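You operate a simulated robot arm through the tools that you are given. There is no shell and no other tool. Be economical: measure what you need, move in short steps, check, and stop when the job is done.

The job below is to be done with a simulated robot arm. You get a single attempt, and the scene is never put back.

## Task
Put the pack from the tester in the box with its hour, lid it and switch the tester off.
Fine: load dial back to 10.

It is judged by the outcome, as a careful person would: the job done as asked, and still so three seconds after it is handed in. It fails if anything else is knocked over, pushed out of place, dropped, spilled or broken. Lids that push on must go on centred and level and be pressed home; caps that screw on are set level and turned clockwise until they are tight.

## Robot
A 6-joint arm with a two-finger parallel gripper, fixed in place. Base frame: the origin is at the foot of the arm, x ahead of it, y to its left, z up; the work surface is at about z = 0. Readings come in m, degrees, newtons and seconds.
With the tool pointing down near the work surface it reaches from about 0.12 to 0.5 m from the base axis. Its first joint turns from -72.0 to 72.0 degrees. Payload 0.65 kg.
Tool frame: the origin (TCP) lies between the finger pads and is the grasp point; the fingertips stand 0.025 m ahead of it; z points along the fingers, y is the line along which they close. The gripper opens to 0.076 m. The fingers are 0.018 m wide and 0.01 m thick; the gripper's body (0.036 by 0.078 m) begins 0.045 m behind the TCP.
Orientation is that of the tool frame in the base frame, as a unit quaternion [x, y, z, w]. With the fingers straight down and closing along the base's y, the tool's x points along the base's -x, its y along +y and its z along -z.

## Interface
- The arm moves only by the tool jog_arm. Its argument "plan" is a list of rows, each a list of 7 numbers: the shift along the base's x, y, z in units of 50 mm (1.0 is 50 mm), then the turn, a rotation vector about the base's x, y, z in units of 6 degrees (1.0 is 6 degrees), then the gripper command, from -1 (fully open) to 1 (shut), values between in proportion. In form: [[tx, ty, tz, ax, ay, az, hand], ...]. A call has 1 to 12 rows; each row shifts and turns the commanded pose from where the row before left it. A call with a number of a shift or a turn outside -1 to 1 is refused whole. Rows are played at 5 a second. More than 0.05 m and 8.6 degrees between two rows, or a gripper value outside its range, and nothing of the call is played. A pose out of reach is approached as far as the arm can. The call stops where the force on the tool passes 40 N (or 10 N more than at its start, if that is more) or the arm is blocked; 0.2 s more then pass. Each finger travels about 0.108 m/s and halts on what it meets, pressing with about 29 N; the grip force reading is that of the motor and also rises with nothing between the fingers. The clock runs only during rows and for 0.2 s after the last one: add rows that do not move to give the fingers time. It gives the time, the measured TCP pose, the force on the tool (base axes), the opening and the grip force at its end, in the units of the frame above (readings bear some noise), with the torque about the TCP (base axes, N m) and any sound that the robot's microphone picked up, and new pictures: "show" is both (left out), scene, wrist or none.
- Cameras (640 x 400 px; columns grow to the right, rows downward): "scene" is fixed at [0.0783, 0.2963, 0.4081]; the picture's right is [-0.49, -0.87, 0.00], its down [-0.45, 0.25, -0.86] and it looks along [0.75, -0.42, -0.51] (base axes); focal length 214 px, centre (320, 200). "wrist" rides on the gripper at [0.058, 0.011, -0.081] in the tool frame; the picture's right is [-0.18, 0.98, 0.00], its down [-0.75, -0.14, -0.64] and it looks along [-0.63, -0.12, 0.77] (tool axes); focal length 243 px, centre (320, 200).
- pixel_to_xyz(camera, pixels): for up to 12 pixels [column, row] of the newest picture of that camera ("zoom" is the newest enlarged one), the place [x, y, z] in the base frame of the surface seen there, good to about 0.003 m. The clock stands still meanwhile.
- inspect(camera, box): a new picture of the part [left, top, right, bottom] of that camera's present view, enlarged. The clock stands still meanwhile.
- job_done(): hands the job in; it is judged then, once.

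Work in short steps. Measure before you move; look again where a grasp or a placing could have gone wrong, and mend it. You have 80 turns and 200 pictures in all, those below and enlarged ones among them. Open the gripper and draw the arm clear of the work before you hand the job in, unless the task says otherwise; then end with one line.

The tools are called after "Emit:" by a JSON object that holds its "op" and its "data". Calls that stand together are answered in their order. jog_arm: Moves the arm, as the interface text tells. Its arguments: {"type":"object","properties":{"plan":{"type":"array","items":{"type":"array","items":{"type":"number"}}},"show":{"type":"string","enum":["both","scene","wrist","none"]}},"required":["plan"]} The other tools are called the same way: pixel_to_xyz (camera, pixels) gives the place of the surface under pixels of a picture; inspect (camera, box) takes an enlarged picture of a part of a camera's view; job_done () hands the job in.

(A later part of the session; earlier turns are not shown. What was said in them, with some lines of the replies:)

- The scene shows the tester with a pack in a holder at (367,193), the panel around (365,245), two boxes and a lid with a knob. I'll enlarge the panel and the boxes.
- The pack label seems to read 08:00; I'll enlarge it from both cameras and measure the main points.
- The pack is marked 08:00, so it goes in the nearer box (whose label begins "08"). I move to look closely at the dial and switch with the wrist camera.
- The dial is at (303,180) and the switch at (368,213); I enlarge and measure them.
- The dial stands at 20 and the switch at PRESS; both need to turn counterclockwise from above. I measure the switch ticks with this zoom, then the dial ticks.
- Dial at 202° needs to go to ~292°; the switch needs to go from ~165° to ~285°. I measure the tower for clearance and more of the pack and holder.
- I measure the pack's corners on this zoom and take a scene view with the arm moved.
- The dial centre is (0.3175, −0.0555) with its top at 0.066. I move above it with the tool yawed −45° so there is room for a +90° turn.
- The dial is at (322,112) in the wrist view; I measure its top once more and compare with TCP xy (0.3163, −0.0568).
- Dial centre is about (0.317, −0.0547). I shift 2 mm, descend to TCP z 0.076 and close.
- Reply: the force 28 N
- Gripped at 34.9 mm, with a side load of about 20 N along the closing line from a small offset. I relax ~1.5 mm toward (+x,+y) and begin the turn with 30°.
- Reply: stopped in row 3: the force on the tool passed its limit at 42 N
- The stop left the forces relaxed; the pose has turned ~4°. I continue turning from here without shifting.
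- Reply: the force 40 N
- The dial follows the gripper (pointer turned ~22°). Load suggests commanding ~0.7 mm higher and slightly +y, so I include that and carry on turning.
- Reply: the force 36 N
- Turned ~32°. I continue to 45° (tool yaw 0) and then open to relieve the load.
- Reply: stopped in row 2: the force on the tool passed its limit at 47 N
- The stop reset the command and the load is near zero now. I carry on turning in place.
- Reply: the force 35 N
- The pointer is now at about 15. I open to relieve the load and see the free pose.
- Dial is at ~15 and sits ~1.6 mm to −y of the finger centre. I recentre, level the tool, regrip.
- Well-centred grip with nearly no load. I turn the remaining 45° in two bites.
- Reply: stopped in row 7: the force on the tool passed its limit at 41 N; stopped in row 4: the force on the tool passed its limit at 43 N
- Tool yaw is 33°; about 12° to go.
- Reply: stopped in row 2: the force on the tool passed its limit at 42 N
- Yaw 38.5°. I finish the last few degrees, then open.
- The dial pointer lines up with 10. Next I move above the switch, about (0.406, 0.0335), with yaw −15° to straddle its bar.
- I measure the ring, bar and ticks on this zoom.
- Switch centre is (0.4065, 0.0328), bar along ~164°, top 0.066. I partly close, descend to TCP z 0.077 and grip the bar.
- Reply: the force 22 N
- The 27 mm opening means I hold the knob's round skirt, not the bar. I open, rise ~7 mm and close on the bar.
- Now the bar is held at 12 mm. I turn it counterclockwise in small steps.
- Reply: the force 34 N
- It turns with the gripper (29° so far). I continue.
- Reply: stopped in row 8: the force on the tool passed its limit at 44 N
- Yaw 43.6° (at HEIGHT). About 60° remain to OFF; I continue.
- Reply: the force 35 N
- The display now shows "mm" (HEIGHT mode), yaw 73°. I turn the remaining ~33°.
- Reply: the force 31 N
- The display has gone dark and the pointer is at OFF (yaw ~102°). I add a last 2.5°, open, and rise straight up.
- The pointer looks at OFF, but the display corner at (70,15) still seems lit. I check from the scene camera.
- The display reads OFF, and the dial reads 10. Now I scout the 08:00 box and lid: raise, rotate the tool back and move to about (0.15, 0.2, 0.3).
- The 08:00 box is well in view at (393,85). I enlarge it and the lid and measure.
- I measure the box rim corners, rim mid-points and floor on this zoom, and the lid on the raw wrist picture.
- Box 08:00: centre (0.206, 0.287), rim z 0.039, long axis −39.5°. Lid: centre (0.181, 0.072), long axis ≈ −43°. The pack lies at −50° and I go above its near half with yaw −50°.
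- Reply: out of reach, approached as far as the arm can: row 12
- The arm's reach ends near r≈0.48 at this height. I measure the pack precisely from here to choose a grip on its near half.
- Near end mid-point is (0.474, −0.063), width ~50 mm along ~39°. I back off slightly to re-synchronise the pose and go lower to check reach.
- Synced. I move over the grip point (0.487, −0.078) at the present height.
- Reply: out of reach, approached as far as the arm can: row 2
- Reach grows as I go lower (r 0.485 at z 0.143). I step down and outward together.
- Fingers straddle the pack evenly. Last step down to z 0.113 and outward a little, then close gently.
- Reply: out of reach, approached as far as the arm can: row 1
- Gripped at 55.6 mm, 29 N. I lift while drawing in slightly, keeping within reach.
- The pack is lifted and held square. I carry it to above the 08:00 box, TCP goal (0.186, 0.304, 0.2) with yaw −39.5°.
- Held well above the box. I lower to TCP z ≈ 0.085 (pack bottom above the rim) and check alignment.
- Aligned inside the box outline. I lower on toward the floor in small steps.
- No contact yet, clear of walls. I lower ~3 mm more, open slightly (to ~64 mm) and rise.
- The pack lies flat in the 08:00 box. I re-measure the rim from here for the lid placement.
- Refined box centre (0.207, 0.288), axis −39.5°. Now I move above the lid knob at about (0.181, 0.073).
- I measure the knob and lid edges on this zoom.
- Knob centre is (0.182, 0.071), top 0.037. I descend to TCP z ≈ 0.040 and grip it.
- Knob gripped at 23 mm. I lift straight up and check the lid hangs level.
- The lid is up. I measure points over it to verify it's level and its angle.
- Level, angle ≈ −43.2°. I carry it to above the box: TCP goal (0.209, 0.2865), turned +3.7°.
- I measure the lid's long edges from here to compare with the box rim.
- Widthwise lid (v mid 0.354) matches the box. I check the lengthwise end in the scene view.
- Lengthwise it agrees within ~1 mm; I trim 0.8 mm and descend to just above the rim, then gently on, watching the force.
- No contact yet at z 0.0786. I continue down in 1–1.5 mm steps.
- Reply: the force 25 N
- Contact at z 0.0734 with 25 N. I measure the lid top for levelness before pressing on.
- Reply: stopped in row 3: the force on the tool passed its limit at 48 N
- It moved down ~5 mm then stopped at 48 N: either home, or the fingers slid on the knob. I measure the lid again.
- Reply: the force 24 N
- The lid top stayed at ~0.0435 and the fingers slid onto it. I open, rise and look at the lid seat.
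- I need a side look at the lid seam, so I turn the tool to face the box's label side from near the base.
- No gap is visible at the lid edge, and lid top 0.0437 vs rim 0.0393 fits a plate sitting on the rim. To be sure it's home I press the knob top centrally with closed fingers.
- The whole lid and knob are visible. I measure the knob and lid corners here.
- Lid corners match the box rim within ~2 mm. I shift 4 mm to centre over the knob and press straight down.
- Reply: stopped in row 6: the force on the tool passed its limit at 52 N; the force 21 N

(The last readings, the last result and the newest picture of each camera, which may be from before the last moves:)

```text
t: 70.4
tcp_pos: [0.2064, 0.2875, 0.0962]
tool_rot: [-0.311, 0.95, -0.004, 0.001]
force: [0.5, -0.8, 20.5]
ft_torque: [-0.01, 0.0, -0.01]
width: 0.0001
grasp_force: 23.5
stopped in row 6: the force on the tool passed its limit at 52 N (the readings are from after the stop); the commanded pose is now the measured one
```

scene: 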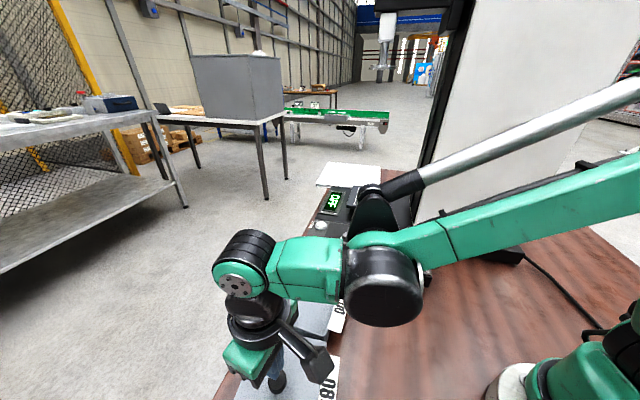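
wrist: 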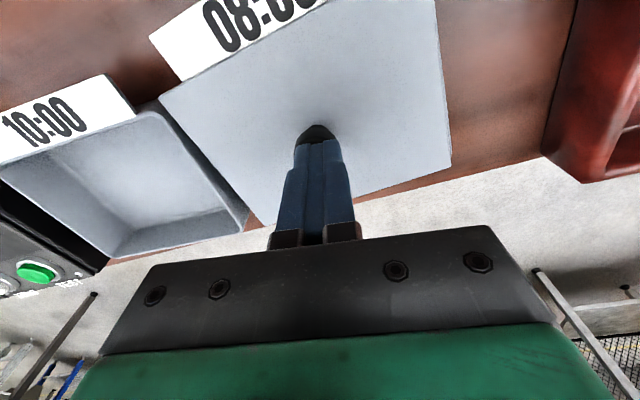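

Pressed centrally to 52 N with a firm stop. I measure the lid height again.

Emit:
{"op": "pixel_to_xyz", "data": {"camera": "wrist", "pixels": [[170, 95], [425, 10], [440, 155], [265, 215], [240, 130], [390, 70], [400, 140], [280, 60], [240, 170], [350, 30]]}}

Emit:
{"op": "inspect", "data": {"camera": "wrist", "box": [140, 0, 300, 240]}}

```text
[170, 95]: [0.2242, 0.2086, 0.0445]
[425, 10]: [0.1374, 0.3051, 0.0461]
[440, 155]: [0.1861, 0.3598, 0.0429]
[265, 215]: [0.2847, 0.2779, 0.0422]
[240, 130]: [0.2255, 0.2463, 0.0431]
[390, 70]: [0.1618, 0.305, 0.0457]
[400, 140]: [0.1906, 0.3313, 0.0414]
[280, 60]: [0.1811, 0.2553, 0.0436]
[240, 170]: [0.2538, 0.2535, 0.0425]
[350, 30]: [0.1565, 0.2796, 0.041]
```

```text
1.67 times, centred on (220, 120) of wrist
```

zoom: 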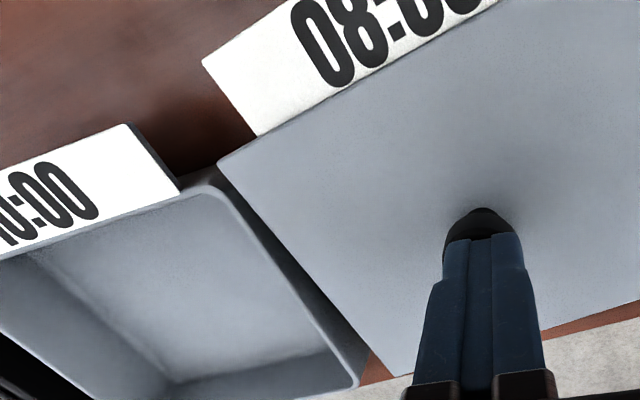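

The lid top is unchanged at ~0.043 and level: it looks seated. I rise and back off with a slight upward tilt to view the seam from lower down.

Emit:
{"op": "jog_arm", "data": {"plan": [[0, 0, 0.4, 0, 0, 0, 0.6], [0, 0, 0.6, 0, 0, 0.4, 0], [-0.24, -0.3, 0, 0, 0, 0.4, 0], [-0.24, -0.3, 0, 0, 0, 0.4, 0], [-0.24, -0.3, 0, 0, 0, 0.4, 0], [-0.24, -0.3, 0, 0, 0, 0.4, 0], [-0.24, -0.3, -0.1, 0.4, -0.32, 0.4, 0], [-0.24, -0.3, -0.1, 0.4, -0.32, 0, 0], [-0.24, -0.3, -0.1, 0.4, -0.32, 0, 0], [-0.24, -0.3, -0.1, 0.4, -0.32, 0, 0], [0, 0, -0.1, 0.4, -0.32, 0, 0], [0, 0, 0, 0, 0, 0, 0]], "show": "wrist"}}

```text
t: 73.0
tcp_pos: [0.11, 0.1664, 0.1207]
tool_rot: [-0.424, 0.896, 0.056, 0.122]
force: [0.2, -0.2, 0.3]
ft_torque: [-0.01, 0.03, -0.01]
width: 0.0382
grasp_force: 0.1
```

wrist: 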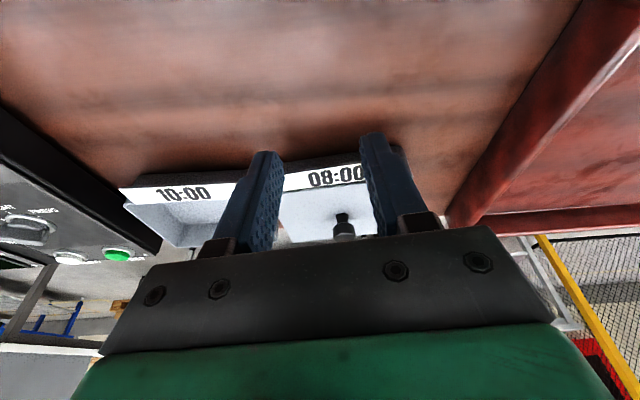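

Emit:
{"op": "inspect", "data": {"camera": "wrist", "box": [270, 150, 370, 220]}}

Emit:
{"op": "inspect", "data": {"camera": "wrist", "box": [380, 130, 450, 190]}}

```text
5.71 times, centred on (320, 185) of wrist
```

zoom: 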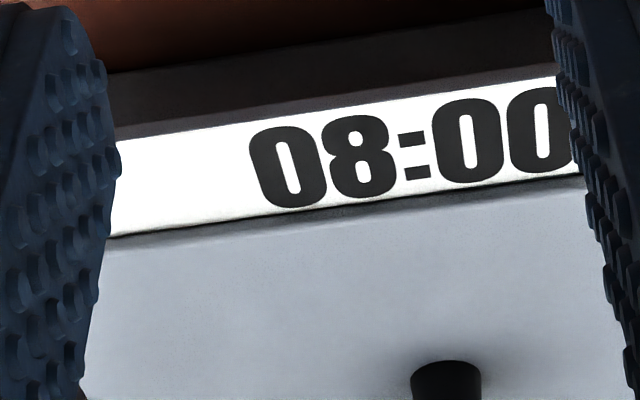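

```text
6.67 times, centred on (415, 160) of wrist
```

zoom: 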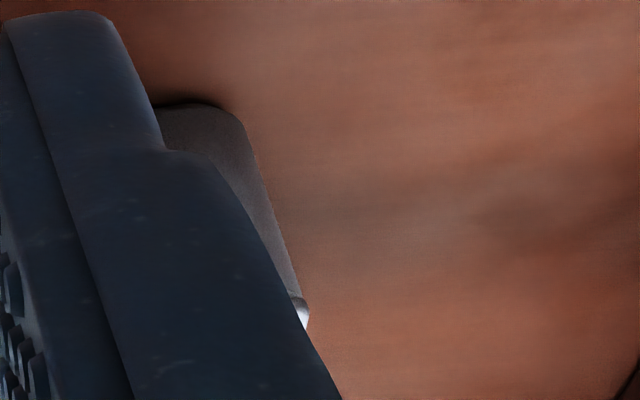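

The lid edge sits directly on the box with no gap, uniform along the length. I undo the tilt, open and draw the arm up and clear.

Emit:
{"op": "jog_arm", "data": {"plan": [[0, 0, 0.5, -0.4, 0.32, 0, -1], [0, 0, 0.5, -0.4, 0.32, 0, -1], [0, 0, 0.5, -0.4, 0.32, -0.7, -1], [0.3, -0.3, 0.5, -0.4, 0.32, -0.7, -1], [0.3, -0.5, 0.3, -0.4, 0.32, -0.7, -1], [0.3, -0.6, 0.2, 0, 0, -0.7, -1], [0.3, -0.6, 0.2, 0, 0, -0.7, -1], [0.3, -0.6, 0, 0, 0, -0.7, -1], [0, -0.6, 0, 0, 0, -0.7, -1], [0, 0, 0, 0, 0, 0, -1]], "show": "both"}}

Emit:
{"op": "inspect", "data": {"camera": "scene", "box": [220, 170, 440, 400]}}

```text
t: 75.2
tcp_pos: [0.1853, 0.0045, 0.2545]
tool_rot: [-0.185, 0.983, -0.012, 0.003]
force: [0.1, 0.4, 0.6]
ft_torque: [0.02, 0.02, -0.02]
width: 0.0759
grasp_force: 0.0
```

scene: 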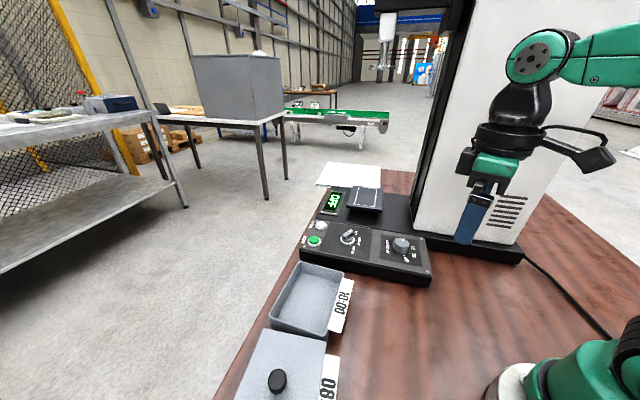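
wrist: 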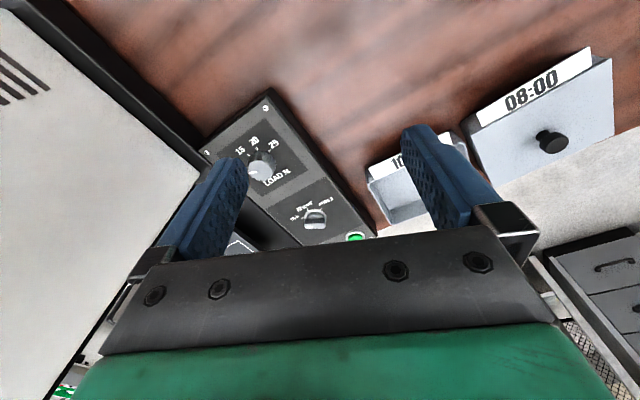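

```text
1.74 times, centred on (330, 285) of scene
```

zoom: 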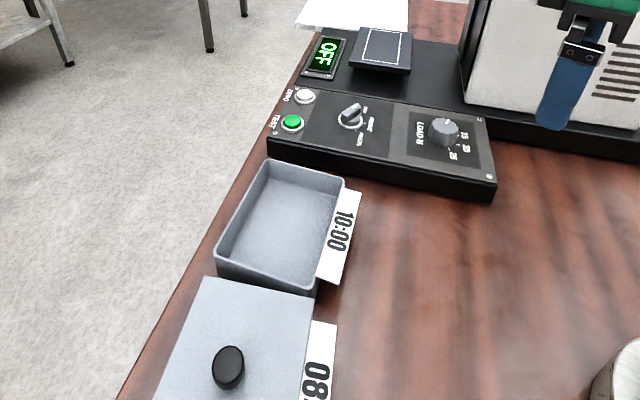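

The display reads OFF, the dial points to 10, the pack is in the lidded 08:00 box, and the arm is clear with the gripper open. I hand the job in.

Emit:
{"op": "job_done", "data": {}}

```text
The job is handed in.
```

The 08:00 pack is in the 08:00 box with its lid pressed on, the load dial is back at 10, and the tester is switched to OFF.
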